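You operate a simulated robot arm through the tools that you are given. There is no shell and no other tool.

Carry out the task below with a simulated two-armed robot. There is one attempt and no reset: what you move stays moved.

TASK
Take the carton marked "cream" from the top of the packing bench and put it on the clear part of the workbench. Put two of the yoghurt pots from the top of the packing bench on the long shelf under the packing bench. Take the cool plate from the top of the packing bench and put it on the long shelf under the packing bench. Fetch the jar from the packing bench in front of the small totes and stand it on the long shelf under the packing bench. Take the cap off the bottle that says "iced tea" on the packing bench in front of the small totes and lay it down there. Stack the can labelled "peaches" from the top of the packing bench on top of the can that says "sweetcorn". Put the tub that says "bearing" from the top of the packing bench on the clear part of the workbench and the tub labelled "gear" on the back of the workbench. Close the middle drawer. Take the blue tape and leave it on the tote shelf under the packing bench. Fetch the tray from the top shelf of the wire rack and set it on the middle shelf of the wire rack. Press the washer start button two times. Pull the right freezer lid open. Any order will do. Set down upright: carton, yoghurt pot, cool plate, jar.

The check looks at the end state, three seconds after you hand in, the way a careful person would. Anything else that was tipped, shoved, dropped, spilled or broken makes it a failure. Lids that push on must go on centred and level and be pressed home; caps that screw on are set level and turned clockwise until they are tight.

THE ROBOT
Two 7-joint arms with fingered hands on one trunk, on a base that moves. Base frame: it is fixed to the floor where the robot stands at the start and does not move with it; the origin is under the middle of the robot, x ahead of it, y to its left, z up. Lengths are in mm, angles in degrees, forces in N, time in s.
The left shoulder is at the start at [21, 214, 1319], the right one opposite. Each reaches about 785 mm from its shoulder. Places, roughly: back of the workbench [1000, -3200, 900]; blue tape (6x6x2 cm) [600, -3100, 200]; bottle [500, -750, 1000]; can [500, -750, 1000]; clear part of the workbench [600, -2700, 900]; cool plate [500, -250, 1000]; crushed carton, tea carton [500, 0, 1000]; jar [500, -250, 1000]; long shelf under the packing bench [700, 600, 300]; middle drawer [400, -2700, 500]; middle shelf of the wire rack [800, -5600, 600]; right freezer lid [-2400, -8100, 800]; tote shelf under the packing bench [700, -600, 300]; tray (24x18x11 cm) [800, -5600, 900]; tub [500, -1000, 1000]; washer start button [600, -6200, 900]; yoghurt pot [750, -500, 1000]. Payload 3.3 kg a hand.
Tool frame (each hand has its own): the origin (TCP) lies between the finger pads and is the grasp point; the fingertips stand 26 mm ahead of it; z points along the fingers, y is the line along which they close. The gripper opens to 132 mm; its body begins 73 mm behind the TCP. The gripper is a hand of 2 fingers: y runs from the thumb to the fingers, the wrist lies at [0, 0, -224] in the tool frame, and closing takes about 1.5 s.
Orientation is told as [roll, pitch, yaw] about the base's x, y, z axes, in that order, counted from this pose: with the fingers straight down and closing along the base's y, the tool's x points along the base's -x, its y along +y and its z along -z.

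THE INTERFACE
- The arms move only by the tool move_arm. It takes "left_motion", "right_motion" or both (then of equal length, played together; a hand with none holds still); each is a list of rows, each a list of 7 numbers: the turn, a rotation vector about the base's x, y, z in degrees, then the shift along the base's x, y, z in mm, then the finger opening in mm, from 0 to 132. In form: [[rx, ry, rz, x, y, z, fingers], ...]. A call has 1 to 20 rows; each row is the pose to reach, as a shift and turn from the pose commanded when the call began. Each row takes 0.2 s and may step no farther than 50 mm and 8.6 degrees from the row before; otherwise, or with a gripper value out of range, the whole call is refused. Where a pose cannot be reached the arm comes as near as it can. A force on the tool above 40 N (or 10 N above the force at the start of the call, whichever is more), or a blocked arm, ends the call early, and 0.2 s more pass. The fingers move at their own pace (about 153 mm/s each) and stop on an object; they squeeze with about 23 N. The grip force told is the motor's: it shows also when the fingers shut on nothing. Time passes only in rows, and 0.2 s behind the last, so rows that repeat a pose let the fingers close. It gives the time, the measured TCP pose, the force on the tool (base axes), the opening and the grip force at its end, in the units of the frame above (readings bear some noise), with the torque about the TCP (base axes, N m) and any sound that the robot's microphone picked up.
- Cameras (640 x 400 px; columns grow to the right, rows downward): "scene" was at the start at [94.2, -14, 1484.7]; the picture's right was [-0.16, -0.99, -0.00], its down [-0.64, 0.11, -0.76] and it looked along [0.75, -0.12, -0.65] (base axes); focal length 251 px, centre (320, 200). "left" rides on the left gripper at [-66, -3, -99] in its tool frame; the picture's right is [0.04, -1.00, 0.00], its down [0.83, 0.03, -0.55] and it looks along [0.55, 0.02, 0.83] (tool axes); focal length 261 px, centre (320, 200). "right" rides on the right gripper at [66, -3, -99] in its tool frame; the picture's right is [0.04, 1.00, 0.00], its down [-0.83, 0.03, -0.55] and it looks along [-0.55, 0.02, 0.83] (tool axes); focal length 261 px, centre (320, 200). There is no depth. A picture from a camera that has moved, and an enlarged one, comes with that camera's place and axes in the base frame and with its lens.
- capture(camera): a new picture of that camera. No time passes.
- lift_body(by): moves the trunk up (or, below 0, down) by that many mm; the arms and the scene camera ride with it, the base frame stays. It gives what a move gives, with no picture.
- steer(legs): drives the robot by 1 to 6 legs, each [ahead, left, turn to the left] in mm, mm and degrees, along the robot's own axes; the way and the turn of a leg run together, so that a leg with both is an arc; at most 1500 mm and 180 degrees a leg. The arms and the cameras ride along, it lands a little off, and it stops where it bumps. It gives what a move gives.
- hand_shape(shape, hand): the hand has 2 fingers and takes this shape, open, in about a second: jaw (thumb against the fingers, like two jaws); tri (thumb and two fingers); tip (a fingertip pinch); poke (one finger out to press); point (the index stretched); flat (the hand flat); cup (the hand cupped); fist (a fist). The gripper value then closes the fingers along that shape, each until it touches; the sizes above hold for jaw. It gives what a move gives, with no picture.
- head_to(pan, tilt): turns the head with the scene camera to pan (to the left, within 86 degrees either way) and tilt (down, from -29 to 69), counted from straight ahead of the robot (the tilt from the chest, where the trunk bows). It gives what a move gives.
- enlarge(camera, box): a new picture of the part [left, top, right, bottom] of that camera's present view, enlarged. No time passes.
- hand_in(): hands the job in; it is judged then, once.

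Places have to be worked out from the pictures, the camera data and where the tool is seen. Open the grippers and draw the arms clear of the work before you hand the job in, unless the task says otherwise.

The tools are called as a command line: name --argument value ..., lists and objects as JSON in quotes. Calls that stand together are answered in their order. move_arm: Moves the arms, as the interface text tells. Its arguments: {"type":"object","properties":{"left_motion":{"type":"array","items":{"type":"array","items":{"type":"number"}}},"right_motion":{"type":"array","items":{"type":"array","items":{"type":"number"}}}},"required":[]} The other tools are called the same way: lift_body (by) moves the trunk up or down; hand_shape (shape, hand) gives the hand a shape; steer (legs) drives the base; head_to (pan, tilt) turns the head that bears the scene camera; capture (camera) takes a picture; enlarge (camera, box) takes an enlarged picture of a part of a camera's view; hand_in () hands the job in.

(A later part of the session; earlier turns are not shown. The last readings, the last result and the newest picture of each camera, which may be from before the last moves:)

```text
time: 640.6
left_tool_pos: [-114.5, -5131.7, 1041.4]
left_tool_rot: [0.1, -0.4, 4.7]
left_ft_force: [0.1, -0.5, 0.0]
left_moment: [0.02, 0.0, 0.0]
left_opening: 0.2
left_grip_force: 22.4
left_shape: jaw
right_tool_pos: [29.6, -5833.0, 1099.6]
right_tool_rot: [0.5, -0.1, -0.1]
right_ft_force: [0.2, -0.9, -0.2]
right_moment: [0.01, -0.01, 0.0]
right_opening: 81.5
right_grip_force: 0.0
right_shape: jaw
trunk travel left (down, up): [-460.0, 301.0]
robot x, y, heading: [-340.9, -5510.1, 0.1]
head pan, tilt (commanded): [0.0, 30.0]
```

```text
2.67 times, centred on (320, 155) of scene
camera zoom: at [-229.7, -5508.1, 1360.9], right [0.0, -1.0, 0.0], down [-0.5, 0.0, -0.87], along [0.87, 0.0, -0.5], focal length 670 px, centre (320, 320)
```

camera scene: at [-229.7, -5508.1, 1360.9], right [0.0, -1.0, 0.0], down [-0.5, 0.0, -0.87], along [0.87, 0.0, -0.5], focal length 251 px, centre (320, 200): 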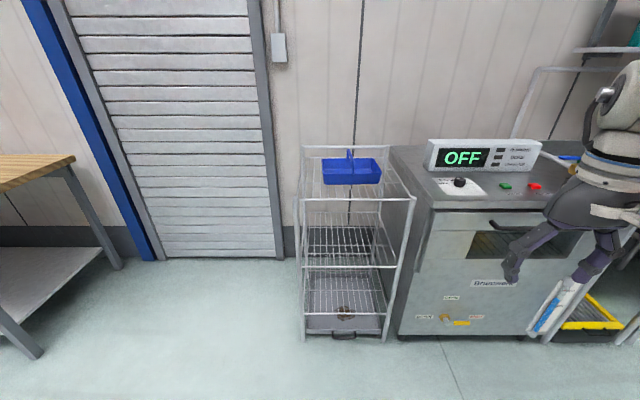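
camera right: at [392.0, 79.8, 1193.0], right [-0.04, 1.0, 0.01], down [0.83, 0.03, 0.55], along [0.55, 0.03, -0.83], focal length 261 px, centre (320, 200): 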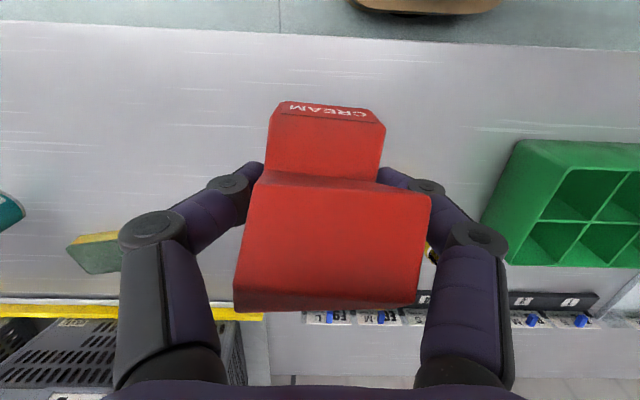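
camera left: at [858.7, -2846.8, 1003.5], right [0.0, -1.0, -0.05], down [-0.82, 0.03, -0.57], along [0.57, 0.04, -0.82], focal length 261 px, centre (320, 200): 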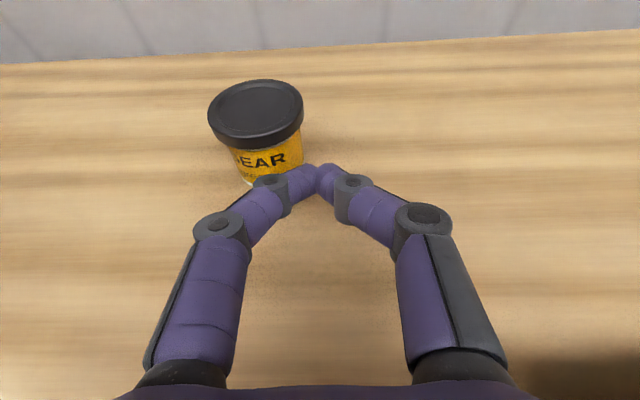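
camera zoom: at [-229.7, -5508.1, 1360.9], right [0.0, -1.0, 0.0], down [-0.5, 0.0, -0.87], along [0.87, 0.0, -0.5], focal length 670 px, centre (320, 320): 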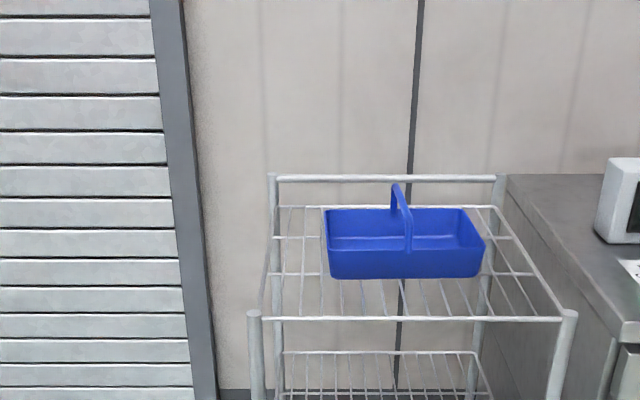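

The tray's handle bar runs front-to-back at about (850, −5648, 980). I'll grip it with the left hand nearly level (so that it also fits under the top shelf later). I pose both arms in free space first.

move_arm --left_motion '[[0, -8, -0.5, 25, -25, 0, 40], [0, -16, -1, 50, -50, 0, 60], [0, -24, -1.5, 80, -80, 0, 60], [0, -32, -2, 110, -110, -10, 60], [0, -40, -2.5, 140, -140, -20, 60], [0, -48, -3, 170, -170, -30, 60], [0, -56, -3.5, 200, -200, -40, 60], [0, -63, -4, 230, -230, -50, 60], [0, -70, -4.5, 254, -262, -60, 60]]' --right_motion '[[0, 0, 0, -15, -5, 0, 40], [0, 0, 0, -30, -10, 0, 0], [0, 0, 0, -45, -15, 0, 0], [0, 0, 0, -60, -20, 0, 0], [0, 0, 0, -75, -25, 0, 0], [0, 0, 0, -90, -30, 0, 0], [0, 0, 0, -105, -35, 0, 0], [0, 0, 0, -115, -40, 0, 0], [0, 0, 0, -120, -45, 0, 0]]'

steer --legs '[[0, -245, 0], [400, 0, 0]]'

capture --camera "left"

capture --camera "scene"

```text
time: 642.6
left_tool_pos: [168.7, -5338.9, 1062.4]
left_tool_rot: [-25.5, -73.8, 28.9]
left_ft_force: [-0.7, 0.4, -0.1]
left_moment: [0.03, -0.02, 0.02]
left_opening: 60.0
left_grip_force: 0.1
left_shape: jaw
left hand out of reach, approached as far as the arm can: row 1, 2, 3, 4, 5, 6, 9
right_tool_pos: [-87.5, -5877.2, 1098.8]
right_tool_rot: [0.4, 0.0, -0.2]
right_ft_force: [-0.8, 0.1, 0.1]
right_moment: [0.0, 0.03, 0.0]
right_opening: 0.1
right_grip_force: 22.3
right_shape: jaw
trunk travel left (down, up): [-460.0, 301.0]
robot x, y, heading: [-340.9, -5507.7, -0.0]
head pan, tilt (commanded): [0.0, 30.0]
stopped in row 9 (left hand): the arm was blocked; the commanded pose is now the measured one
```

```text
time: 646.5
left_tool_pos: [571.0, -5580.0, 1059.4]
left_tool_rot: [-25.1, -73.6, 28.9]
left_ft_force: [0.0, 0.0, -0.4]
left_moment: [0.0, 0.04, -0.01]
left_opening: 60.1
left_grip_force: 0.2
left_shape: jaw
right_tool_pos: [317.2, -6118.9, 1099.9]
right_tool_rot: [0.4, 0.0, 0.2]
right_ft_force: [0.7, 0.1, 0.8]
right_moment: [0.01, 0.0, -0.01]
right_opening: 0.0
right_grip_force: 23.5
right_shape: jaw
trunk travel left (down, up): [-460.0, 301.0]
robot x, y, heading: [64.2, -5750.8, 0.1]
head pan, tilt (commanded): [0.0, 30.0]
```

```text
taken
camera left: at [491.7, -5578.2, 1149.5], right [0.07, -0.99, 0.08], down [-0.74, -0.11, -0.66], along [0.67, -0.01, -0.75], focal length 261 px, centre (320, 200)
```

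left: 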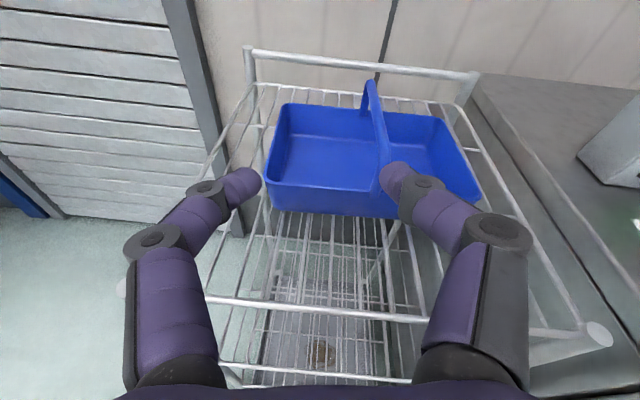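

```text
taken
camera scene: at [174.7, -5751.0, 1360.7], right [0.01, -1.0, 0.0], down [-0.5, 0.0, -0.87], along [0.87, 0.0, -0.5], focal length 251 px, centre (320, 200)
```

scene: 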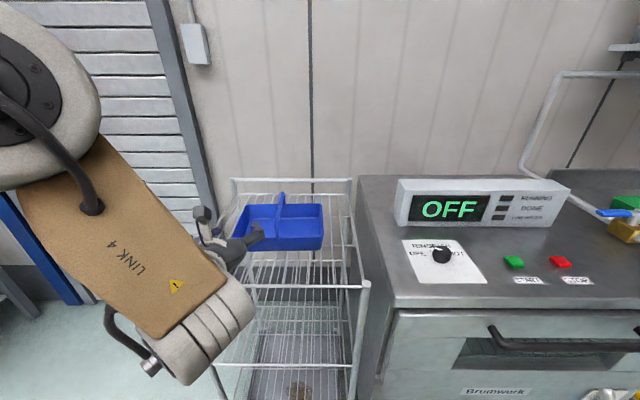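

I see the washer's START button too. The tray spans x 708–880, y −5519…−5761, with its handle bar at y≈−5640, top z≈985. I drive 100 mm closer and align the left hand with the bar.

steer --legs '[[100, 0, 0]]'

move_arm --left_motion '[[0, 0, 0, 0, -20, -10, 60], [0, 0, 0, 0, -40, -20, 60], [0, 0, 0, 0, -58, -30, 60], [0, 0, 0, 0, -58, -40, 60]]'

capture --camera "left"

```text
time: 647.6
left_tool_pos: [671.4, -5578.7, 1059.7]
left_tool_rot: [-25.2, -73.5, 28.9]
left_ft_force: [1.1, -0.2, -1.1]
left_moment: [0.04, -0.03, 0.03]
left_opening: 59.8
left_grip_force: 0.0
left_shape: jaw
right_tool_pos: [417.7, -6117.8, 1099.6]
right_tool_rot: [0.5, 0.1, 0.2]
right_ft_force: [1.8, 0.0, -0.4]
right_moment: [0.0, 0.03, -0.02]
right_opening: 0.0
right_grip_force: 23.2
right_shape: jaw
trunk travel left (down, up): [-460.0, 301.0]
robot x, y, heading: [164.7, -5750.9, 0.3]
head pan, tilt (commanded): [0.0, 30.0]
```

```text
time: 648.8
left_tool_pos: [689.6, -5596.3, 1031.4]
left_tool_rot: [-34.3, -71.5, 43.2]
left_ft_force: [-1.3, 0.3, 0.4]
left_moment: [-0.01, -0.02, -0.02]
left_opening: 59.9
left_grip_force: 0.1
left_shape: jaw
left hand out of reach, approached as far as the arm can: row 3, 4
right_tool_pos: [415.5, -6118.0, 1100.7]
right_tool_rot: [0.4, 0.0, 0.2]
right_ft_force: [0.5, -0.1, 1.1]
right_moment: [0.02, -0.03, 0.0]
right_opening: 0.0
right_grip_force: 22.9
right_shape: jaw
trunk travel left (down, up): [-460.0, 301.0]
robot x, y, heading: [165.7, -5752.1, 0.5]
head pan, tilt (commanded): [0.0, 30.0]
stopped in row 4 (left hand): the arm was blocked; the commanded pose is now the measured one
```

```text
taken
camera left: at [610.0, -5596.7, 1121.2], right [0.16, -0.98, 0.14], down [-0.73, -0.22, -0.65], along [0.67, 0.0, -0.75], focal length 261 px, centre (320, 200)
```

left: 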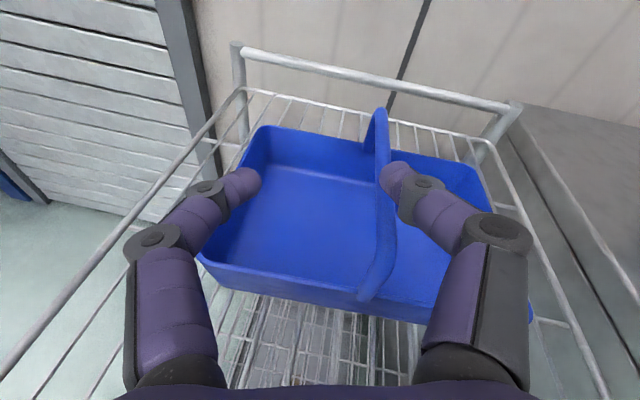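

The left arm is too folded here. I back off 110 mm so it can work more stretched, then straighten the hand and align it with the bar.

steer --legs '[[-110, 0, -0.4]]'

move_arm --left_motion '[[2.5, 0.3, -2.5, 20, -10, 0, 60], [5, 0.6, -5, 40, -20, 0, 60], [7.5, 1, -7.6, 60, -30, 0, 60], [9.9, 1.3, -10.2, 80, -40, 0, 60], [9.9, 1.3, -10.2, 80, -44, -15, 60]]'

capture --camera "left"

```text
time: 650.0
left_tool_pos: [579.3, -5601.6, 1033.2]
left_tool_rot: [-34.7, -71.6, 43.1]
left_ft_force: [-0.3, -0.1, -0.2]
left_moment: [0.01, -0.04, 0.0]
left_opening: 59.8
left_grip_force: 0.0
left_shape: jaw
right_tool_pos: [303.0, -6121.3, 1101.2]
right_tool_rot: [0.4, -0.1, -0.3]
right_ft_force: [-0.2, 0.4, 0.4]
right_moment: [-0.03, -0.05, -0.02]
right_opening: 0.1
right_grip_force: 23.0
right_shape: jaw
trunk travel left (down, up): [-460.0, 301.0]
robot x, y, heading: [53.9, -5746.5, -0.0]
head pan, tilt (commanded): [0.0, 30.0]
```

```text
time: 651.2
left_tool_pos: [660.8, -5643.8, 1017.5]
left_tool_rot: [-1.1, -74.1, 0.6]
left_ft_force: [0.7, 0.8, -0.1]
left_moment: [0.02, 0.02, 0.04]
left_opening: 60.0
left_grip_force: 0.2
left_shape: jaw
right_tool_pos: [305.5, -6122.1, 1099.4]
right_tool_rot: [0.4, 0.1, -0.3]
right_ft_force: [-0.4, 0.9, 0.1]
right_moment: [0.01, 0.03, 0.03]
right_opening: 0.0
right_grip_force: 22.4
right_shape: jaw
trunk travel left (down, up): [-460.0, 301.0]
robot x, y, heading: [54.2, -5750.4, 0.1]
head pan, tilt (commanded): [0.0, 30.0]
```

```text
taken
camera left: at [583.8, -5644.9, 1108.0], right [-0.02, -1.0, -0.03], down [-0.76, 0.04, -0.65], along [0.65, 0.01, -0.76], focal length 261 px, centre (320, 200)
```

left: 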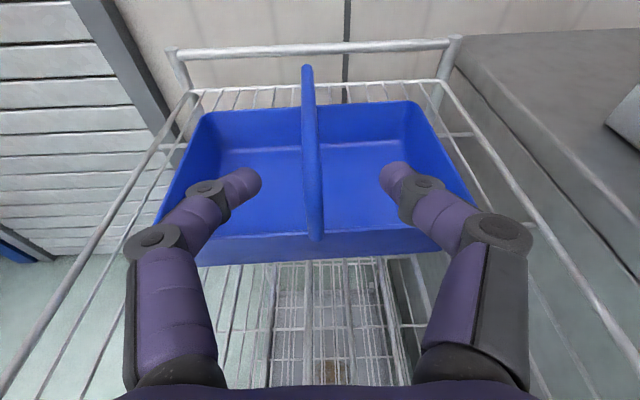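

The bar lies between the fingers. I move forward above it to x≈768, then lower onto it.

move_arm --left_motion '[[0, 0, 0, 25, 2, 0, 60], [0, 0, 0, 52, 4, 0, 60], [0, 0, 0, 80, 6, 0, 60], [0, 0, 0, 107, 7, 0, 60], [0, 0, 0, 107, 7, -12, 60], [0, 0, 0, 107, 7, -24, 60], [0, 0, 0, 107, 7, -34, 60]]'

capture --camera "left"

```text
time: 652.8
left_tool_pos: [767.2, -5638.0, 987.8]
left_tool_rot: [-1.5, -74.5, 1.1]
left_ft_force: [-0.5, 0.8, 11.9]
left_moment: [-0.02, 1.01, -0.06]
left_opening: 60.1
left_grip_force: 0.0
left_shape: jaw
right_tool_pos: [302.3, -6120.3, 1100.8]
right_tool_rot: [0.4, -0.1, -0.4]
right_ft_force: [0.3, -0.7, 0.3]
right_moment: [0.0, -0.03, -0.02]
right_opening: 0.2
right_grip_force: 22.9
right_shape: jaw
trunk travel left (down, up): [-460.0, 301.0]
robot x, y, heading: [54.5, -5751.4, 0.4]
head pan, tilt (commanded): [0.0, 30.0]
```

```text
taken
camera left: at [689.8, -5639.5, 1078.2], right [-0.02, -1.0, -0.03], down [-0.75, 0.03, -0.66], along [0.66, 0.01, -0.75], focal length 261 px, centre (320, 200)
```

left: 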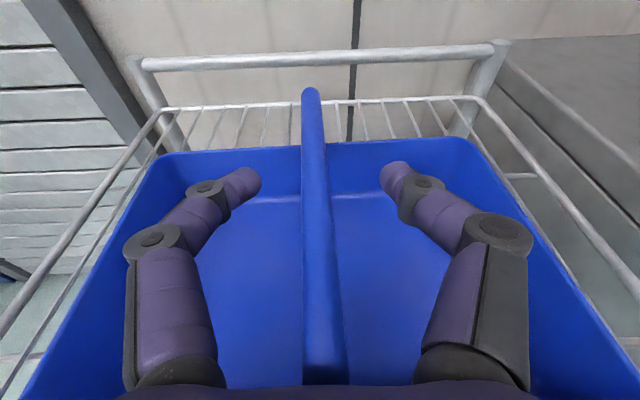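

The palm rests on the bar (12 N). I raise slightly and tilt the fingers 12° more downward so they straddle the bar deeper.

move_arm --left_motion '[[0, 2, 0, 0, 2, 8, 60], [0, 6, 0, 0, 2, 12, 60], [0, 10, 0, 0, 2, 10, 60], [0, 13, 0, 0, 2, 4, 60], [0, 13, 0, 0, 2, -4, 60], [0, 13, 0, 0, 2, -10, 60]]'

capture --camera "left"

```text
time: 654.2
left_tool_pos: [768.3, -5636.2, 974.1]
left_tool_rot: [-1.0, -61.2, 0.4]
left_ft_force: [-0.6, 0.3, 3.1]
left_moment: [-0.02, 0.19, -0.02]
left_opening: 59.9
left_grip_force: 0.0
left_shape: jaw
right_tool_pos: [304.0, -6120.8, 1100.0]
right_tool_rot: [0.4, 0.0, -0.3]
right_ft_force: [0.1, 0.0, 0.5]
right_moment: [0.01, 0.03, 0.0]
right_opening: 0.0
right_grip_force: 23.1
right_shape: jaw
trunk travel left (down, up): [-460.0, 301.0]
robot x, y, heading: [58.8, -5752.8, 0.3]
head pan, tilt (commanded): [0.0, 30.0]
```

```text
taken
camera left: at [713.3, -5637.5, 1080.5], right [-0.03, -1.0, -0.03], down [-0.89, 0.04, -0.46], along [0.46, 0.01, -0.89], focal length 261 px, centre (320, 200)
```

left: 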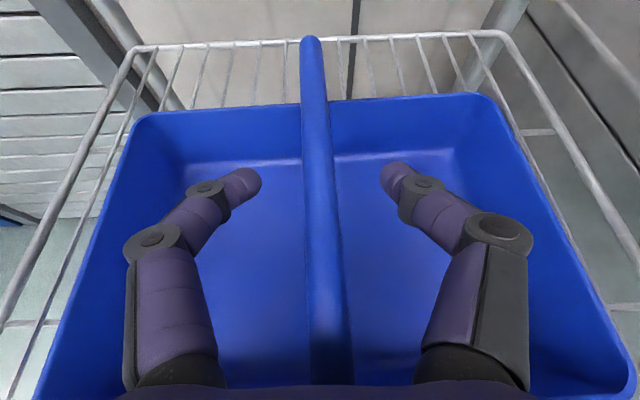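

Good: the fingers now reach past the bar. I close on it and test a small lift.

move_arm --left_motion '[[0, 0, 0, 0, 0, 1, 40], [0, 0, 0, 0, 0, 1, 20], [0, 0, 0, 0, 0, 1, 0], [0, 0, 0, 0, 0, 1, 0], [0, 0, 0, 0, 0, 1, 0], [0, 0, 0, 0, 0, 5, 0], [0, 0, 0, 0, 0, 12, 0], [0, 0, 0, 0, 0, 20, 0]]'

capture --camera "left"

capture --camera "scene"

```text
time: 656.0
left_tool_pos: [768.4, -5636.5, 990.8]
left_tool_rot: [-1.0, -61.1, 0.3]
left_ft_force: [-0.9, -0.3, -2.1]
left_moment: [-0.04, 0.03, 0.0]
left_opening: 0.0
left_grip_force: 23.1
left_shape: jaw
right_tool_pos: [305.6, -6121.2, 1101.3]
right_tool_rot: [0.5, 0.0, -0.2]
right_ft_force: [-0.3, -0.2, 0.4]
right_moment: [0.01, 0.0, -0.01]
right_opening: 0.2
right_grip_force: 22.8
right_shape: jaw
trunk travel left (down, up): [-460.0, 301.0]
robot x, y, heading: [55.6, -5751.3, -0.1]
head pan, tilt (commanded): [0.0, 30.0]
```

```text
taken
camera left: at [713.6, -5637.3, 1098.5], right [-0.03, -1.0, -0.03], down [-0.89, 0.04, -0.46], along [0.46, 0.01, -0.89], focal length 261 px, centre (320, 200)
```

left: 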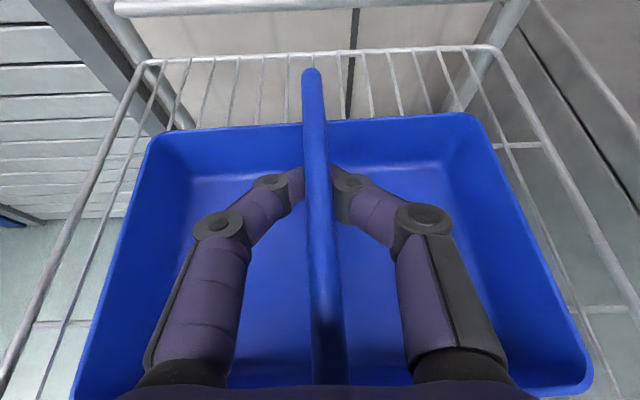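

```text
taken
camera scene: at [165.1, -5751.4, 1360.8], right [0.0, -1.0, 0.0], down [-0.5, 0.0, -0.87], along [0.87, 0.0, -0.5], focal length 251 px, centre (320, 200)
```

scene: 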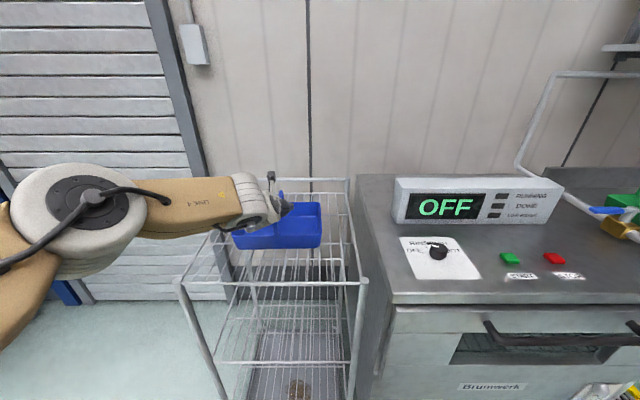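

The fingers closed under the bar, hooking it with the palm above – good for carrying it like a basket. I lift further and watch.

move_arm --left_motion '[[0, 0, 0, 0, 0, 6, 0], [0, 0, 0, 0, 0, 14, 0], [0, 0, 0, 0, 0, 24, 0], [0, 0, 0, 0, 0, 34, 0], [0, 0, 0, 0, 0, 44, 0]]'

capture --camera "left"

enlarge --camera "scene" --box '[160, 140, 400, 290]'

```text
time: 657.2
left_tool_pos: [767.3, -5635.6, 1036.9]
left_tool_rot: [-1.0, -61.1, 0.6]
left_ft_force: [0.1, 0.2, -1.7]
left_moment: [-0.01, 0.02, 0.0]
left_opening: 0.0
left_grip_force: 23.0
left_shape: jaw
right_tool_pos: [303.3, -6119.5, 1101.1]
right_tool_rot: [0.3, -0.1, -0.2]
right_ft_force: [-0.2, -0.5, 0.1]
right_moment: [0.0, 0.03, -0.01]
right_opening: 0.0
right_grip_force: 22.7
right_shape: jaw
trunk travel left (down, up): [-460.0, 301.0]
robot x, y, heading: [55.9, -5753.8, 0.0]
head pan, tilt (commanded): [0.0, 30.0]
```

```text
taken
camera left: at [712.8, -5637.2, 1143.5], right [-0.03, -1.0, -0.03], down [-0.89, 0.04, -0.46], along [0.46, 0.01, -0.89], focal length 261 px, centre (320, 200)
```

left: 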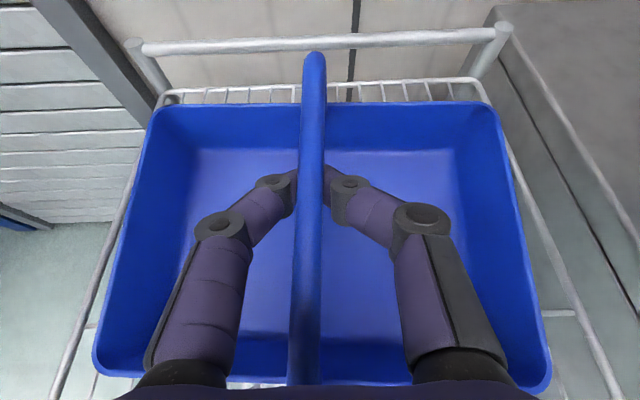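

```text
2.67 times, centred on (280, 215) of scene
camera zoom: at [164.9, -5751.4, 1360.8], right [0.0, -1.0, 0.0], down [-0.5, 0.0, -0.87], along [0.87, 0.0, -0.5], focal length 670 px, centre (427, 160)
```

zoom: 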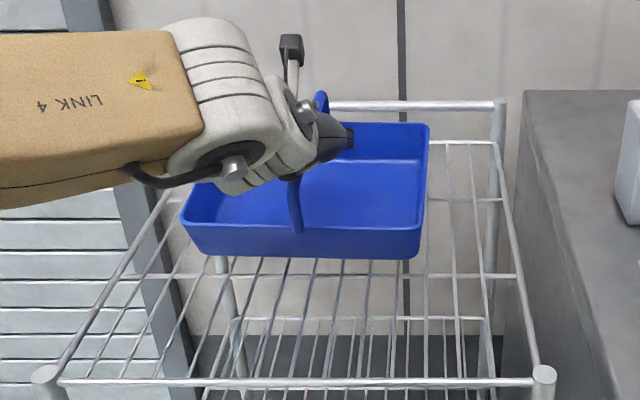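

The tray hangs level and light. I raise it a bit more, back straight out of the rack, and lower the trunk.

move_arm --left_motion '[[0, 0, 0, 0, 0, 10, 0], [0, 0, 0, 0, 0, 22, 0], [0, 0, 0, 0, 0, 34, 0], [0, 0, 0, 0, 0, 42, 0]]'

steer --legs '[[-370, 0, 0]]'

lift_body --by -330

head_to --pan 8 --tilt 28

capture --camera "scene"

```text
time: 658.2
left_tool_pos: [768.7, -5636.6, 1078.7]
left_tool_rot: [-0.9, -61.1, 0.4]
left_ft_force: [0.5, -0.4, -2.0]
left_moment: [0.02, 0.03, 0.02]
left_opening: 0.0
left_grip_force: 23.3
left_shape: jaw
right_tool_pos: [305.2, -6120.3, 1100.8]
right_tool_rot: [0.3, 0.1, -0.3]
right_ft_force: [0.5, 0.7, -0.4]
right_moment: [0.01, 0.01, -0.03]
right_opening: 0.0
right_grip_force: 22.6
right_shape: jaw
trunk travel left (down, up): [-460.0, 301.0]
robot x, y, heading: [55.4, -5749.3, -0.1]
head pan, tilt (commanded): [0.0, 30.0]
```

```text
time: 660.6
left_tool_pos: [393.6, -5637.3, 1079.1]
left_tool_rot: [-1.0, -61.2, 0.2]
left_ft_force: [0.4, -0.7, -2.2]
left_moment: [-0.03, 0.0, -0.03]
left_opening: 0.0
left_grip_force: 23.3
left_shape: jaw
right_tool_pos: [-69.4, -6119.9, 1099.6]
right_tool_rot: [0.4, 0.0, -0.4]
right_ft_force: [1.3, -0.7, -0.3]
right_moment: [-0.01, -0.03, 0.04]
right_opening: 0.0
right_grip_force: 22.8
right_shape: jaw
trunk travel left (down, up): [-460.0, 301.0]
robot x, y, heading: [-316.0, -5749.2, -0.1]
head pan, tilt (commanded): [0.0, 30.0]
```

```text
time: 663.8
left_tool_pos: [394.1, -5637.0, 749.2]
left_tool_rot: [-1.0, -61.2, 0.3]
left_ft_force: [0.8, -0.3, -1.9]
left_moment: [-0.01, 0.02, -0.01]
left_opening: 0.4
left_grip_force: 23.9
left_shape: jaw
right_tool_pos: [-68.5, -6119.6, 770.2]
right_tool_rot: [0.4, -0.1, -0.3]
right_ft_force: [0.7, -0.4, 0.9]
right_moment: [0.04, 0.02, -0.02]
right_opening: 0.0
right_grip_force: 23.1
right_shape: jaw
trunk travel left (down, up): [-130.0, 631.0]
robot x, y, heading: [-318.1, -5751.3, 0.1]
head pan, tilt (commanded): [0.0, 30.0]
```

```text
time: 664.5
left_tool_pos: [395.2, -5636.7, 749.1]
left_tool_rot: [-1.0, -61.0, 0.3]
left_ft_force: [1.1, 0.4, -1.0]
left_moment: [0.01, 0.06, 0.0]
left_opening: 0.0
left_grip_force: 23.5
left_shape: jaw
right_tool_pos: [-69.5, -6119.9, 770.8]
right_tool_rot: [0.4, -0.1, -0.2]
right_ft_force: [-0.6, -0.1, 0.5]
right_moment: [-0.02, -0.01, 0.03]
right_opening: 0.3
right_grip_force: 23.1
right_shape: jaw
trunk travel left (down, up): [-130.0, 631.0]
robot x, y, heading: [-317.3, -5745.4, 0.0]
head pan, tilt (commanded): [8.0, 28.0]
```

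```text
taken
camera scene: at [-136.4, -5738.2, 1028.0], right [0.14, -0.99, 0.0], down [-0.47, -0.06, -0.88], along [0.87, 0.12, -0.47], focal length 251 px, centre (320, 200)
```

scene: 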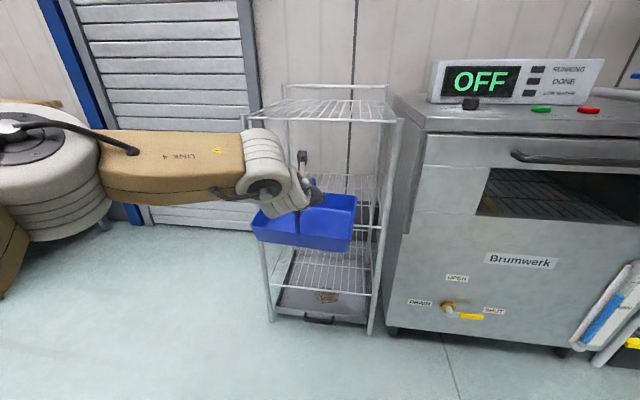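

I lower the tray to z≈705 (TCP) and drive it into the middle level slowly, checking midway.

move_arm --left_motion '[[0, 0, 0, 0, 0, -10, 0], [0, 0, 0, 0, 0, -22, 0], [0, 0, 0, 0, 0, -34, 0], [0, 0, 0, 0, 0, -42, 0]]'

steer --legs '[[190, 0, 0]]'

capture --camera "scene"

capture --camera "left"

```text
time: 665.5
left_tool_pos: [395.0, -5637.3, 705.6]
left_tool_rot: [-1.0, -61.1, 0.4]
left_ft_force: [-0.6, -0.9, -1.1]
left_moment: [0.01, 0.01, 0.01]
left_opening: 0.0
left_grip_force: 23.0
left_shape: jaw
right_tool_pos: [-68.6, -6118.6, 769.5]
right_tool_rot: [0.4, 0.0, -0.3]
right_ft_force: [-0.2, -0.3, -0.5]
right_moment: [-0.02, -0.01, 0.02]
right_opening: 0.1
right_grip_force: 22.9
right_shape: jaw
trunk travel left (down, up): [-130.0, 631.0]
robot x, y, heading: [-319.9, -5748.3, -0.3]
head pan, tilt (commanded): [8.0, 28.0]
```

```text
time: 667.1
left_tool_pos: [588.4, -5633.6, 707.4]
left_tool_rot: [-1.0, -61.1, 0.7]
left_ft_force: [-0.8, 0.1, -2.4]
left_moment: [0.0, 0.01, 0.0]
left_opening: 0.0
left_grip_force: 23.1
left_shape: jaw
right_tool_pos: [126.2, -6120.0, 770.1]
right_tool_rot: [0.4, 0.0, -0.1]
right_ft_force: [0.4, -0.5, 0.6]
right_moment: [0.0, -0.03, 0.01]
right_opening: 0.0
right_grip_force: 22.7
right_shape: jaw
trunk travel left (down, up): [-130.0, 631.0]
robot x, y, heading: [-122.6, -5748.3, -0.1]
head pan, tilt (commanded): [8.0, 28.0]
```

```text
taken
camera scene: at [58.0, -5737.8, 1028.0], right [0.14, -0.99, 0.0], down [-0.47, -0.07, -0.88], along [0.87, 0.12, -0.47], focal length 251 px, centre (320, 200)
```

scene: 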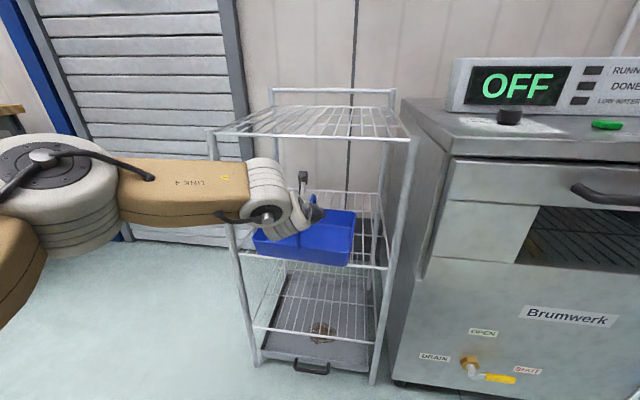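

```text
taken
camera left: at [534.1, -5636.4, 812.5], right [-0.02, -1.0, -0.03], down [-0.89, 0.03, -0.46], along [0.46, 0.01, -0.89], focal length 261 px, centre (320, 200)
```

left: 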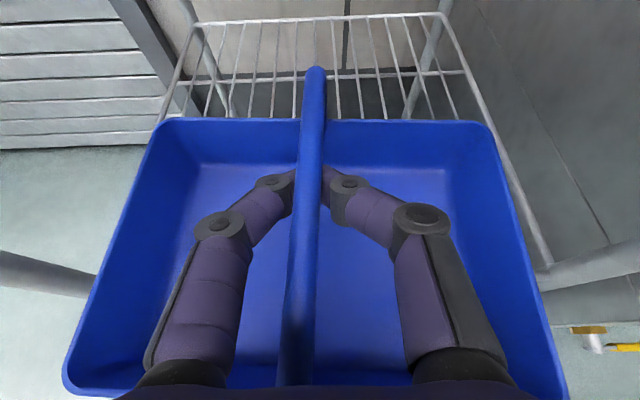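

The tray is entering between the posts, above the middle shelf. I drive the remaining 175 mm.

steer --legs '[[100, 0, 0]]'

steer --legs '[[75, 0, 0]]'

capture --camera "scene"

capture --camera "left"

```text
time: 668.3
left_tool_pos: [691.0, -5634.5, 706.1]
left_tool_rot: [-0.9, -61.1, 0.7]
left_ft_force: [-0.8, 0.1, -2.4]
left_moment: [-0.01, 0.02, 0.02]
left_opening: 0.0
left_grip_force: 23.2
left_shape: jaw
right_tool_pos: [228.8, -6118.5, 769.5]
right_tool_rot: [0.4, 0.0, 0.0]
right_ft_force: [-0.3, -0.1, 0.9]
right_moment: [0.01, -0.03, 0.03]
right_opening: 0.3
right_grip_force: 23.4
right_shape: jaw
trunk travel left (down, up): [-130.0, 631.0]
robot x, y, heading: [-22.1, -5748.1, 0.1]
head pan, tilt (commanded): [8.0, 28.0]
```

```text
time: 669.3
left_tool_pos: [763.2, -5634.9, 705.4]
left_tool_rot: [-0.7, -60.9, 0.3]
left_ft_force: [-1.4, 0.2, -1.8]
left_moment: [0.01, 0.04, 0.02]
left_opening: 0.1
left_grip_force: 23.2
left_shape: jaw
right_tool_pos: [302.8, -6117.2, 769.5]
right_tool_rot: [0.3, -0.2, 0.0]
right_ft_force: [-0.3, -0.5, -0.6]
right_moment: [-0.01, 0.01, 0.02]
right_opening: 0.1
right_grip_force: 22.6
right_shape: jaw
trunk travel left (down, up): [-130.0, 631.0]
robot x, y, heading: [53.5, -5747.4, -0.1]
head pan, tilt (commanded): [8.0, 28.0]
```

```text
taken
camera scene: at [233.4, -5736.6, 1027.9], right [0.14, -0.99, 0.0], down [-0.46, -0.07, -0.88], along [0.87, 0.12, -0.47], focal length 251 px, centre (320, 200)
```

scene: 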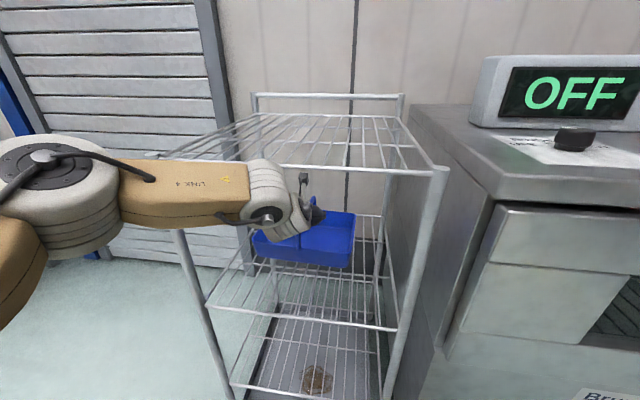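

```text
taken
camera left: at [708.9, -5635.4, 810.5], right [-0.03, -1.0, -0.03], down [-0.89, 0.04, -0.46], along [0.46, 0.01, -0.89], focal length 261 px, centre (320, 200)
```

left: 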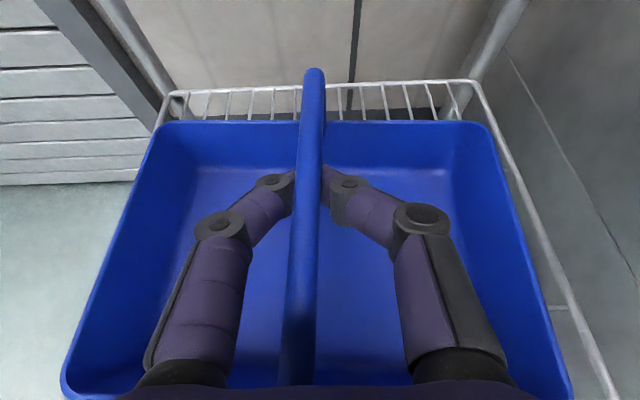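

The tray is fully inside above the middle shelf. I lower it step by step.

move_arm --left_motion '[[0, 0, 0, 0, 0, -8, 0], [0, 0, 0, 0, 0, -18, 0], [0, 0, 0, 0, 0, -28, 0], [0, 0, 0, 0, 0, -38, 0], [0, 0, 0, 0, 0, -46, 0], [0, 0, 0, 0, 0, -50, 0], [0, 0, 0, 0, 0, -50, 0]]'

capture --camera "left"

```text
time: 670.9
left_tool_pos: [764.2, -5634.9, 654.3]
left_tool_rot: [-0.6, -61.0, 0.2]
left_ft_force: [0.2, -0.1, -1.2]
left_moment: [-0.01, 0.0, 0.01]
left_opening: 0.0
left_grip_force: 22.9
left_shape: jaw
right_tool_pos: [303.5, -6119.2, 771.2]
right_tool_rot: [0.3, 0.0, 0.0]
right_ft_force: [0.3, 0.6, -0.7]
right_moment: [-0.02, 0.01, -0.04]
right_opening: 0.0
right_grip_force: 23.0
right_shape: jaw
trunk travel left (down, up): [-130.0, 631.0]
robot x, y, heading: [53.8, -5749.1, -0.1]
head pan, tilt (commanded): [8.0, 28.0]
```

```text
taken
camera left: at [710.0, -5636.0, 760.3], right [-0.03, -1.0, -0.03], down [-0.89, 0.04, -0.46], along [0.46, 0.02, -0.89], focal length 261 px, centre (320, 200)
```

left: 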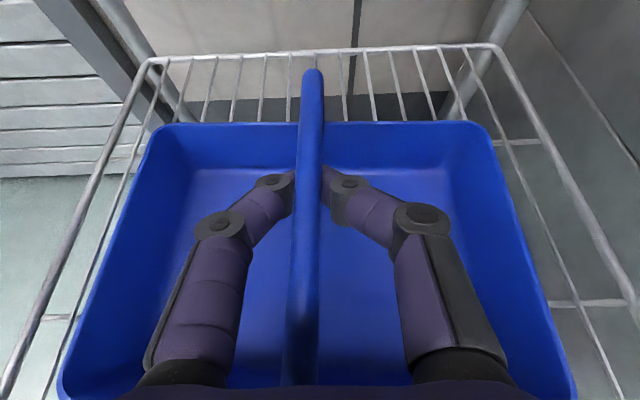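

move_arm --left_motion '[[0, 0, 0, 0, 0, -5, 0], [0, 0, 0, 0, 0, -10, 0], [0, 0, 0, 0, 0, -15, 0], [0, 0, 0, 0, 0, -15, 0]]'

move_arm --left_motion '[[0, 0, 0, 0, 0, -5, 0], [0, 0, 0, 0, 0, -10, 0], [0, 0, 0, 0, 0, -15, 0], [0, 0, 0, 0, 0, -15, 0]]'

capture --camera "left"

```text
time: 671.9
left_tool_pos: [764.6, -5634.9, 639.1]
left_tool_rot: [-0.6, -60.9, 0.2]
left_ft_force: [-0.2, -0.1, 0.3]
left_moment: [-0.03, 0.01, -0.01]
left_opening: 0.1
left_grip_force: 22.8
left_shape: jaw
right_tool_pos: [303.9, -6118.7, 770.3]
right_tool_rot: [0.4, 0.0, 0.0]
right_ft_force: [-0.1, -0.5, 0.8]
right_moment: [0.01, 0.05, -0.03]
right_opening: 0.1
right_grip_force: 22.4
right_shape: jaw
trunk travel left (down, up): [-130.0, 631.0]
robot x, y, heading: [51.1, -5750.5, -0.0]
head pan, tilt (commanded): [8.0, 28.0]
```

```text
time: 672.9
left_tool_pos: [762.0, -5637.1, 627.5]
left_tool_rot: [-0.9, -61.3, 0.4]
left_ft_force: [-3.6, -8.1, 26.2]
left_moment: [0.47, 1.95, 0.65]
left_opening: 0.2
left_grip_force: 22.7
left_shape: jaw
right_tool_pos: [302.0, -6118.9, 771.9]
right_tool_rot: [0.5, -0.2, 0.0]
right_ft_force: [0.3, -0.3, 0.9]
right_moment: [0.0, -0.01, 0.0]
right_opening: 0.0
right_grip_force: 23.1
right_shape: jaw
trunk travel left (down, up): [-130.0, 631.0]
robot x, y, heading: [52.7, -5751.3, 0.3]
head pan, tilt (commanded): [8.0, 28.0]
```

```text
taken
camera left: at [707.7, -5638.3, 734.4], right [-0.03, -1.0, -0.03], down [-0.88, 0.04, -0.46], along [0.47, 0.01, -0.89], focal length 261 px, centre (320, 200)
```

left: 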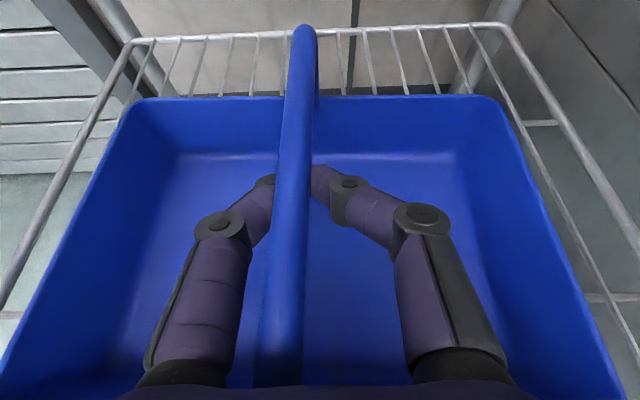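

The tray rests on the middle shelf. I ease up 10 mm, open the fingers, raise them past the bar, and back out.

move_arm --left_motion '[[0, 0, 0, 0, 1, 6, 0], [0, 0, 0, 0, 2, 9, 0], [0, 0, 0, 0, 2, 9, 25], [0, 0, 0, 0, 2, 9, 50], [0, 0, 0, 0, 2, 9, 60], [0, 0, 0, 0, 2, 9, 60], [0, 0, 0, 0, 2, 20, 60], [0, 0, 0, 0, 2, 35, 60], [0, 0, 0, 0, 2, 50, 60]]'

capture --camera "left"

```text
time: 674.9
left_tool_pos: [763.4, -5632.4, 673.4]
left_tool_rot: [-0.5, -60.9, 0.3]
left_ft_force: [-0.2, 0.0, -0.1]
left_moment: [0.03, 0.03, 0.02]
left_opening: 59.4
left_grip_force: 0.0
left_shape: jaw
right_tool_pos: [302.9, -6118.8, 769.5]
right_tool_rot: [0.4, 0.0, 0.0]
right_ft_force: [0.4, -0.2, 0.0]
right_moment: [-0.01, -0.01, -0.01]
right_opening: 0.0
right_grip_force: 23.1
right_shape: jaw
trunk travel left (down, up): [-130.0, 631.0]
robot x, y, heading: [53.8, -5750.5, 0.2]
head pan, tilt (commanded): [8.0, 28.0]
```

```text
taken
camera left: at [710.1, -5633.9, 780.4], right [-0.03, -1.0, -0.03], down [-0.89, 0.04, -0.46], along [0.46, 0.02, -0.89], focal length 261 px, centre (320, 200)
```

left: 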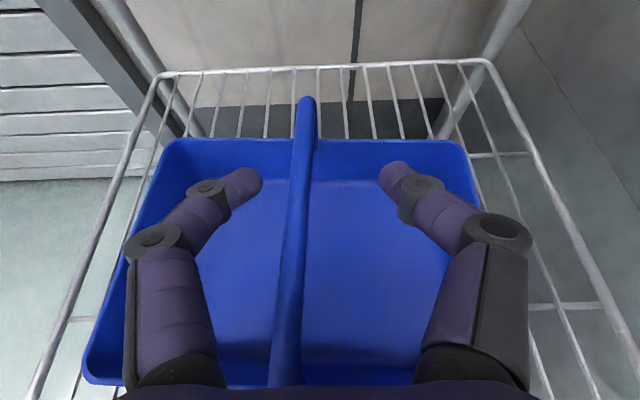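

The tray stands on the middle shelf. I back straight out.

steer --legs '[[-330, 0, 0]]'

capture --camera "scene"

```text
time: 677.1
left_tool_pos: [436.3, -5635.5, 673.4]
left_tool_rot: [-0.5, -60.9, -0.2]
left_ft_force: [0.9, 1.0, -0.5]
left_moment: [0.01, -0.02, -0.02]
left_opening: 59.7
left_grip_force: 0.1
left_shape: jaw
right_tool_pos: [-26.7, -6120.4, 770.4]
right_tool_rot: [0.4, 0.0, -0.3]
right_ft_force: [-0.5, 0.2, -0.2]
right_moment: [0.0, -0.02, -0.04]
right_opening: 0.0
right_grip_force: 23.0
right_shape: jaw
trunk travel left (down, up): [-130.0, 631.0]
robot x, y, heading: [-275.9, -5749.8, -0.1]
head pan, tilt (commanded): [8.0, 28.0]
```

```text
taken
camera scene: at [-93.9, -5738.2, 1028.1], right [0.14, -0.99, 0.0], down [-0.47, -0.06, -0.88], along [0.87, 0.12, -0.47], focal length 251 px, centre (320, 200)
```

scene: 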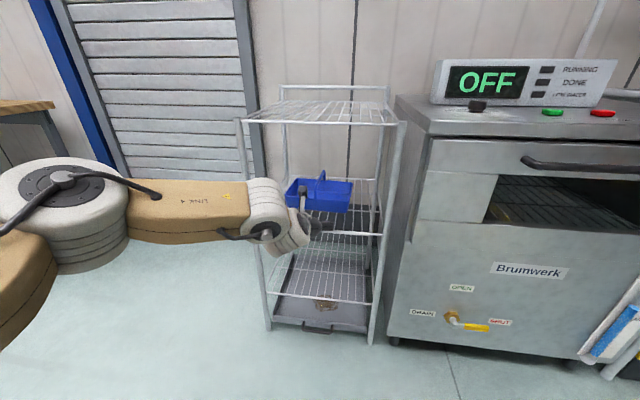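

Tray done. The washer's START button triangulates to about (625, −6213, 930). I raise the trunk, bring the left hand back to vertical and out of the way, and move in front of the washer.

lift_body --by 330

move_arm --left_motion '[[0, 7.6, 0, -45, 15, 5, 40], [0, 15.2, 0, -90, 30, 10, 20], [0, 22.8, 0, -135, 45, 15, 0], [0, 30.4, 0, -180, 60, 20, 0], [0, 38, 0, -225, 75, 25, 0], [0, 45.6, 0, -270, 90, 30, 0], [0, 53.2, 0, -315, 105, 35, 0], [0, 60.8, 0, -355, 120, 40, 0]]'

steer --legs '[[0, -133, 0], [400, 0, 0]]'

head_to --pan -25 --tilt 40

capture --camera "scene"

```text
time: 680.3
left_tool_pos: [436.2, -5635.2, 1003.2]
left_tool_rot: [-0.5, -60.9, -0.1]
left_ft_force: [0.9, 0.8, -1.0]
left_moment: [0.0, 0.0, -0.01]
left_opening: 59.4
left_grip_force: 0.1
left_shape: jaw
right_tool_pos: [-27.6, -6118.6, 1100.7]
right_tool_rot: [0.4, 0.0, -0.3]
right_ft_force: [0.8, -0.3, -0.2]
right_moment: [-0.04, 0.03, -0.01]
right_opening: 0.0
right_grip_force: 23.1
right_shape: jaw
trunk travel left (down, up): [-460.0, 301.0]
robot x, y, heading: [-277.5, -5747.8, -0.3]
head pan, tilt (commanded): [8.0, 28.0]
```

```text
time: 682.1
left_tool_pos: [78.4, -5517.5, 1044.7]
left_tool_rot: [-0.6, -0.2, 0.1]
left_ft_force: [0.2, -0.3, -0.2]
left_moment: [-0.01, 0.0, -0.01]
left_opening: 0.2
left_grip_force: 23.1
left_shape: jaw
right_tool_pos: [-27.3, -6119.1, 1100.5]
right_tool_rot: [0.5, 0.0, -0.2]
right_ft_force: [-0.1, -0.4, 0.0]
right_moment: [-0.03, -0.02, 0.02]
right_opening: 0.0
right_grip_force: 23.2
right_shape: jaw
trunk travel left (down, up): [-460.0, 301.0]
robot x, y, heading: [-277.7, -5754.6, -0.3]
head pan, tilt (commanded): [8.0, 28.0]
```

```text
time: 685.5
left_tool_pos: [484.3, -5655.1, 1043.4]
left_tool_rot: [-0.7, 0.0, -0.5]
left_ft_force: [-0.3, 0.1, 0.8]
left_moment: [-0.01, 0.02, 0.0]
left_opening: 0.0
left_grip_force: 23.0
left_shape: jaw
right_tool_pos: [372.4, -6257.9, 1100.3]
right_tool_rot: [0.4, -0.1, -0.7]
right_ft_force: [0.4, -0.3, 0.2]
right_moment: [0.01, 0.01, 0.01]
right_opening: 0.2
right_grip_force: 23.3
right_shape: jaw
trunk travel left (down, up): [-460.0, 301.0]
robot x, y, heading: [128.4, -5888.0, -0.6]
head pan, tilt (commanded): [8.0, 28.0]
```

```text
time: 686.5
left_tool_pos: [483.4, -5655.0, 1044.8]
left_tool_rot: [-0.7, 0.0, -0.5]
left_ft_force: [0.4, -0.7, 0.1]
left_moment: [0.02, -0.04, 0.01]
left_opening: 0.0
left_grip_force: 22.1
left_shape: jaw
right_tool_pos: [371.4, -6256.6, 1100.2]
right_tool_rot: [0.4, 0.1, -0.7]
right_ft_force: [0.9, -0.7, -1.0]
right_moment: [0.01, 0.0, 0.02]
right_opening: 0.5
right_grip_force: 23.2
right_shape: jaw
trunk travel left (down, up): [-460.0, 301.0]
robot x, y, heading: [127.8, -5884.9, -0.3]
head pan, tilt (commanded): [-25.0, 40.0]
```

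```text
taken
camera scene: at [221.5, -5921.7, 1345.5], right [-0.43, -0.9, 0.0], down [-0.58, 0.28, -0.77], along [0.69, -0.33, -0.64], focal length 251 px, centre (320, 200)
```

scene: 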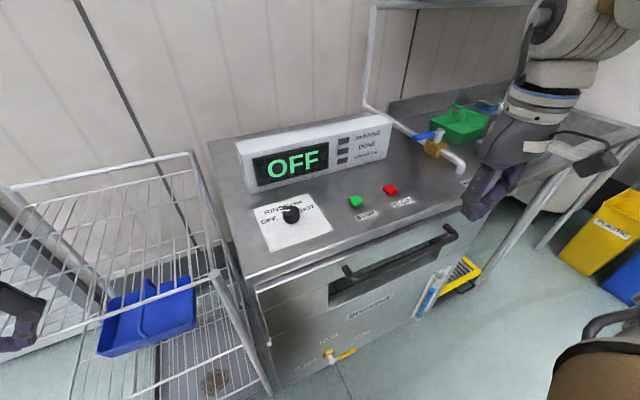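

The START button again computes to (623, −6213, 930). I drive 100 mm ahead and bring the closed right fingers above it.

steer --legs '[[100, 0, 0.3]]'

move_arm --right_motion '[[0, 0, 0, 30, 10, -15, 0], [0, 0, 0, 62, 20, -35, 0], [0, 0, 0, 94, 30, -55, 0], [0, 0, 0, 125, 38, -72, 0], [0, 0, 0, 145, 42, -85, 0]]'

capture --camera "right"

```text
time: 687.6
left_tool_pos: [581.9, -5654.1, 1043.4]
left_tool_rot: [-0.6, 0.1, -0.2]
left_ft_force: [0.4, 0.2, -0.4]
left_moment: [-0.01, 0.05, -0.01]
left_opening: 0.0
left_grip_force: 23.4
left_shape: jaw
right_tool_pos: [473.7, -6255.7, 1099.6]
right_tool_rot: [0.4, 0.1, -0.4]
right_ft_force: [-0.7, -0.4, -0.5]
right_moment: [-0.04, 0.03, -0.01]
right_opening: 0.1
right_grip_force: 23.1
right_shape: jaw
trunk travel left (down, up): [-460.0, 301.0]
robot x, y, heading: [224.8, -5887.5, -0.3]
head pan, tilt (commanded): [-25.0, 40.0]
```

```text
time: 688.8
left_tool_pos: [580.0, -5654.1, 1044.4]
left_tool_rot: [-0.8, -0.1, -0.2]
left_ft_force: [0.7, -0.1, 0.2]
left_moment: [0.0, 0.01, 0.0]
left_opening: 0.1
left_grip_force: 22.8
left_shape: jaw
right_tool_pos: [616.7, -6214.2, 1015.9]
right_tool_rot: [0.6, -0.1, -0.4]
right_ft_force: [0.2, -0.6, 0.1]
right_moment: [0.02, 0.0, 0.04]
right_opening: 0.2
right_grip_force: 23.1
right_shape: jaw
trunk travel left (down, up): [-460.0, 301.0]
robot x, y, heading: [222.0, -5884.0, -0.4]
head pan, tilt (commanded): [-25.0, 40.0]
```

```text
taken
camera right: at [552.1, -6216.6, 1114.0], right [-0.03, 1.0, 0.01], down [0.83, 0.02, 0.55], along [0.55, 0.03, -0.83], focal length 261 px, centre (320, 200)
```

right: 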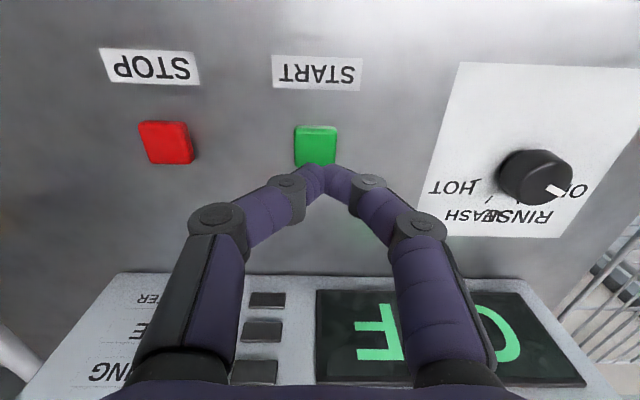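

The button is right below the fingertips (8 mm further in x). I lower to just above it.

move_arm --right_motion '[[0, 0, 0, 4, 0, -15, 0], [0, 0, 0, 8.5, 0, -30, 0], [0, 0, 0, 8.5, 0, -42, 0], [0, 0, 0, 8.5, 0, -50, 0]]'

move_arm --right_motion '[[0, 0, 0, 0, 0, -3, 0], [0, 0, 0, 0, 0, -6, 0], [0, 0, 0, 0, 0, -6, 0]]'

capture --camera "right"

```text
time: 689.8
left_tool_pos: [579.9, -5654.7, 1044.8]
left_tool_rot: [-0.7, -0.1, -0.3]
left_ft_force: [0.7, -0.1, 0.0]
left_moment: [-0.04, 0.02, 0.02]
left_opening: 0.0
left_grip_force: 22.9
left_shape: jaw
right_tool_pos: [625.5, -6214.3, 964.4]
right_tool_rot: [0.3, 0.0, -0.5]
right_ft_force: [-0.7, 0.2, 0.0]
right_moment: [0.03, 0.05, -0.01]
right_opening: 0.0
right_grip_force: 22.0
right_shape: jaw
trunk travel left (down, up): [-460.0, 301.0]
robot x, y, heading: [221.7, -5886.6, -0.2]
head pan, tilt (commanded): [-25.0, 40.0]
```

```text
time: 690.6
left_tool_pos: [580.3, -5654.4, 1044.5]
left_tool_rot: [-0.7, -0.1, -0.2]
left_ft_force: [-0.1, 0.1, 0.7]
left_moment: [-0.03, 0.0, -0.03]
left_opening: 0.0
left_grip_force: 23.4
left_shape: jaw
right_tool_pos: [625.3, -6212.9, 959.8]
right_tool_rot: [0.3, 0.0, -0.4]
right_ft_force: [1.1, 0.0, 1.3]
right_moment: [0.03, 0.01, 0.0]
right_opening: 0.2
right_grip_force: 22.8
right_shape: jaw
trunk travel left (down, up): [-460.0, 301.0]
robot x, y, heading: [221.9, -5883.9, -0.4]
head pan, tilt (commanded): [-25.0, 40.0]
```

```text
taken
camera right: at [560.7, -6216.6, 1058.4], right [-0.03, 1.0, 0.01], down [0.83, 0.02, 0.55], along [0.55, 0.02, -0.83], focal length 261 px, centre (320, 200)
```

right: 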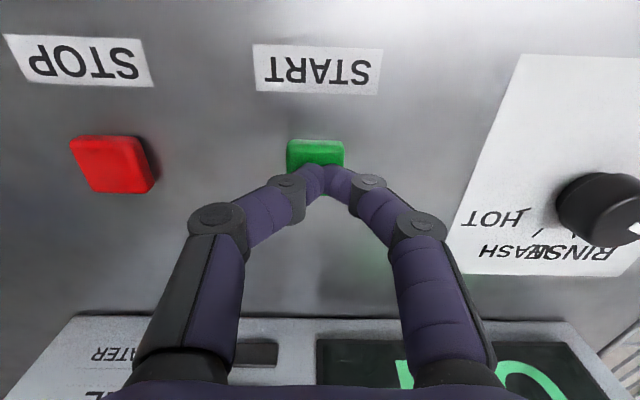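

Just touching. Now the first press: 4 mm down, reading force and sound.

move_arm --right_motion '[[0, 0, 0, 0, 0, -2, 0], [0, 0, 0, 0, 0, -4, 0], [0, 0, 0, 0, 0, -4, 0]]'

```text
time: 691.4
left_tool_pos: [578.8, -5653.5, 1045.0]
left_tool_rot: [-0.6, -0.1, -0.1]
left_ft_force: [-0.2, -0.6, -0.5]
left_moment: [0.01, -0.05, -0.02]
left_opening: 0.0
left_grip_force: 23.6
left_shape: jaw
right_tool_pos: [624.6, -6213.1, 956.7]
right_tool_rot: [0.5, -0.1, -0.5]
right_ft_force: [-0.5, 0.8, 9.2]
right_moment: [0.03, 0.0, 0.0]
right_opening: 0.0
right_grip_force: 23.3
right_shape: jaw
trunk travel left (down, up): [-460.0, 301.0]
robot x, y, heading: [223.2, -5886.8, -0.4]
head pan, tilt (commanded): [-25.0, 40.0]
heard: click
```

A click – first press done. I lift 10 mm to release, then press a second time.

move_arm --right_motion '[[0, 0, 0, 0, 0, 5, 0], [0, 0, 0, 0, 0, 12, 0], [0, 0, 0, 0, 0, 12, 0], [0, 0, 0, 0, 0, 12, 0]]'

move_arm --right_motion '[[0, 0, 0, 0, 0, -4, 0], [0, 0, 0, 0, 0, -8, 0], [0, 0, 0, 0, 0, -11, 0], [0, 0, 0, 0, 0, -12.5, 0], [0, 0, 0, 0, 0, -12.5, 0]]'

```text
time: 692.4
left_tool_pos: [580.1, -5654.0, 1045.0]
left_tool_rot: [-0.7, 0.0, -0.3]
left_ft_force: [0.8, 0.8, 0.9]
left_moment: [0.02, 0.03, 0.01]
left_opening: 0.1
left_grip_force: 23.2
left_shape: jaw
right_tool_pos: [624.2, -6214.4, 967.5]
right_tool_rot: [0.4, 0.1, -0.5]
right_ft_force: [0.2, -0.6, 0.1]
right_moment: [-0.02, 0.0, 0.01]
right_opening: 0.0
right_grip_force: 22.4
right_shape: jaw
trunk travel left (down, up): [-460.0, 301.0]
robot x, y, heading: [223.7, -5885.1, -0.2]
head pan, tilt (commanded): [-25.0, 40.0]
```

```text
time: 693.6
left_tool_pos: [579.2, -5653.4, 1045.0]
left_tool_rot: [-0.7, -0.1, -0.2]
left_ft_force: [0.4, 0.3, 0.1]
left_moment: [-0.04, 0.02, 0.0]
left_opening: 0.0
left_grip_force: 22.6
left_shape: jaw
right_tool_pos: [624.3, -6213.2, 955.3]
right_tool_rot: [0.3, -0.2, -0.4]
right_ft_force: [0.9, 0.3, 12.9]
right_moment: [0.03, -0.02, -0.01]
right_opening: 0.0
right_grip_force: 23.2
right_shape: jaw
trunk travel left (down, up): [-460.0, 301.0]
robot x, y, heading: [226.1, -5886.6, 0.1]
head pan, tilt (commanded): [-25.0, 40.0]
heard: click
```

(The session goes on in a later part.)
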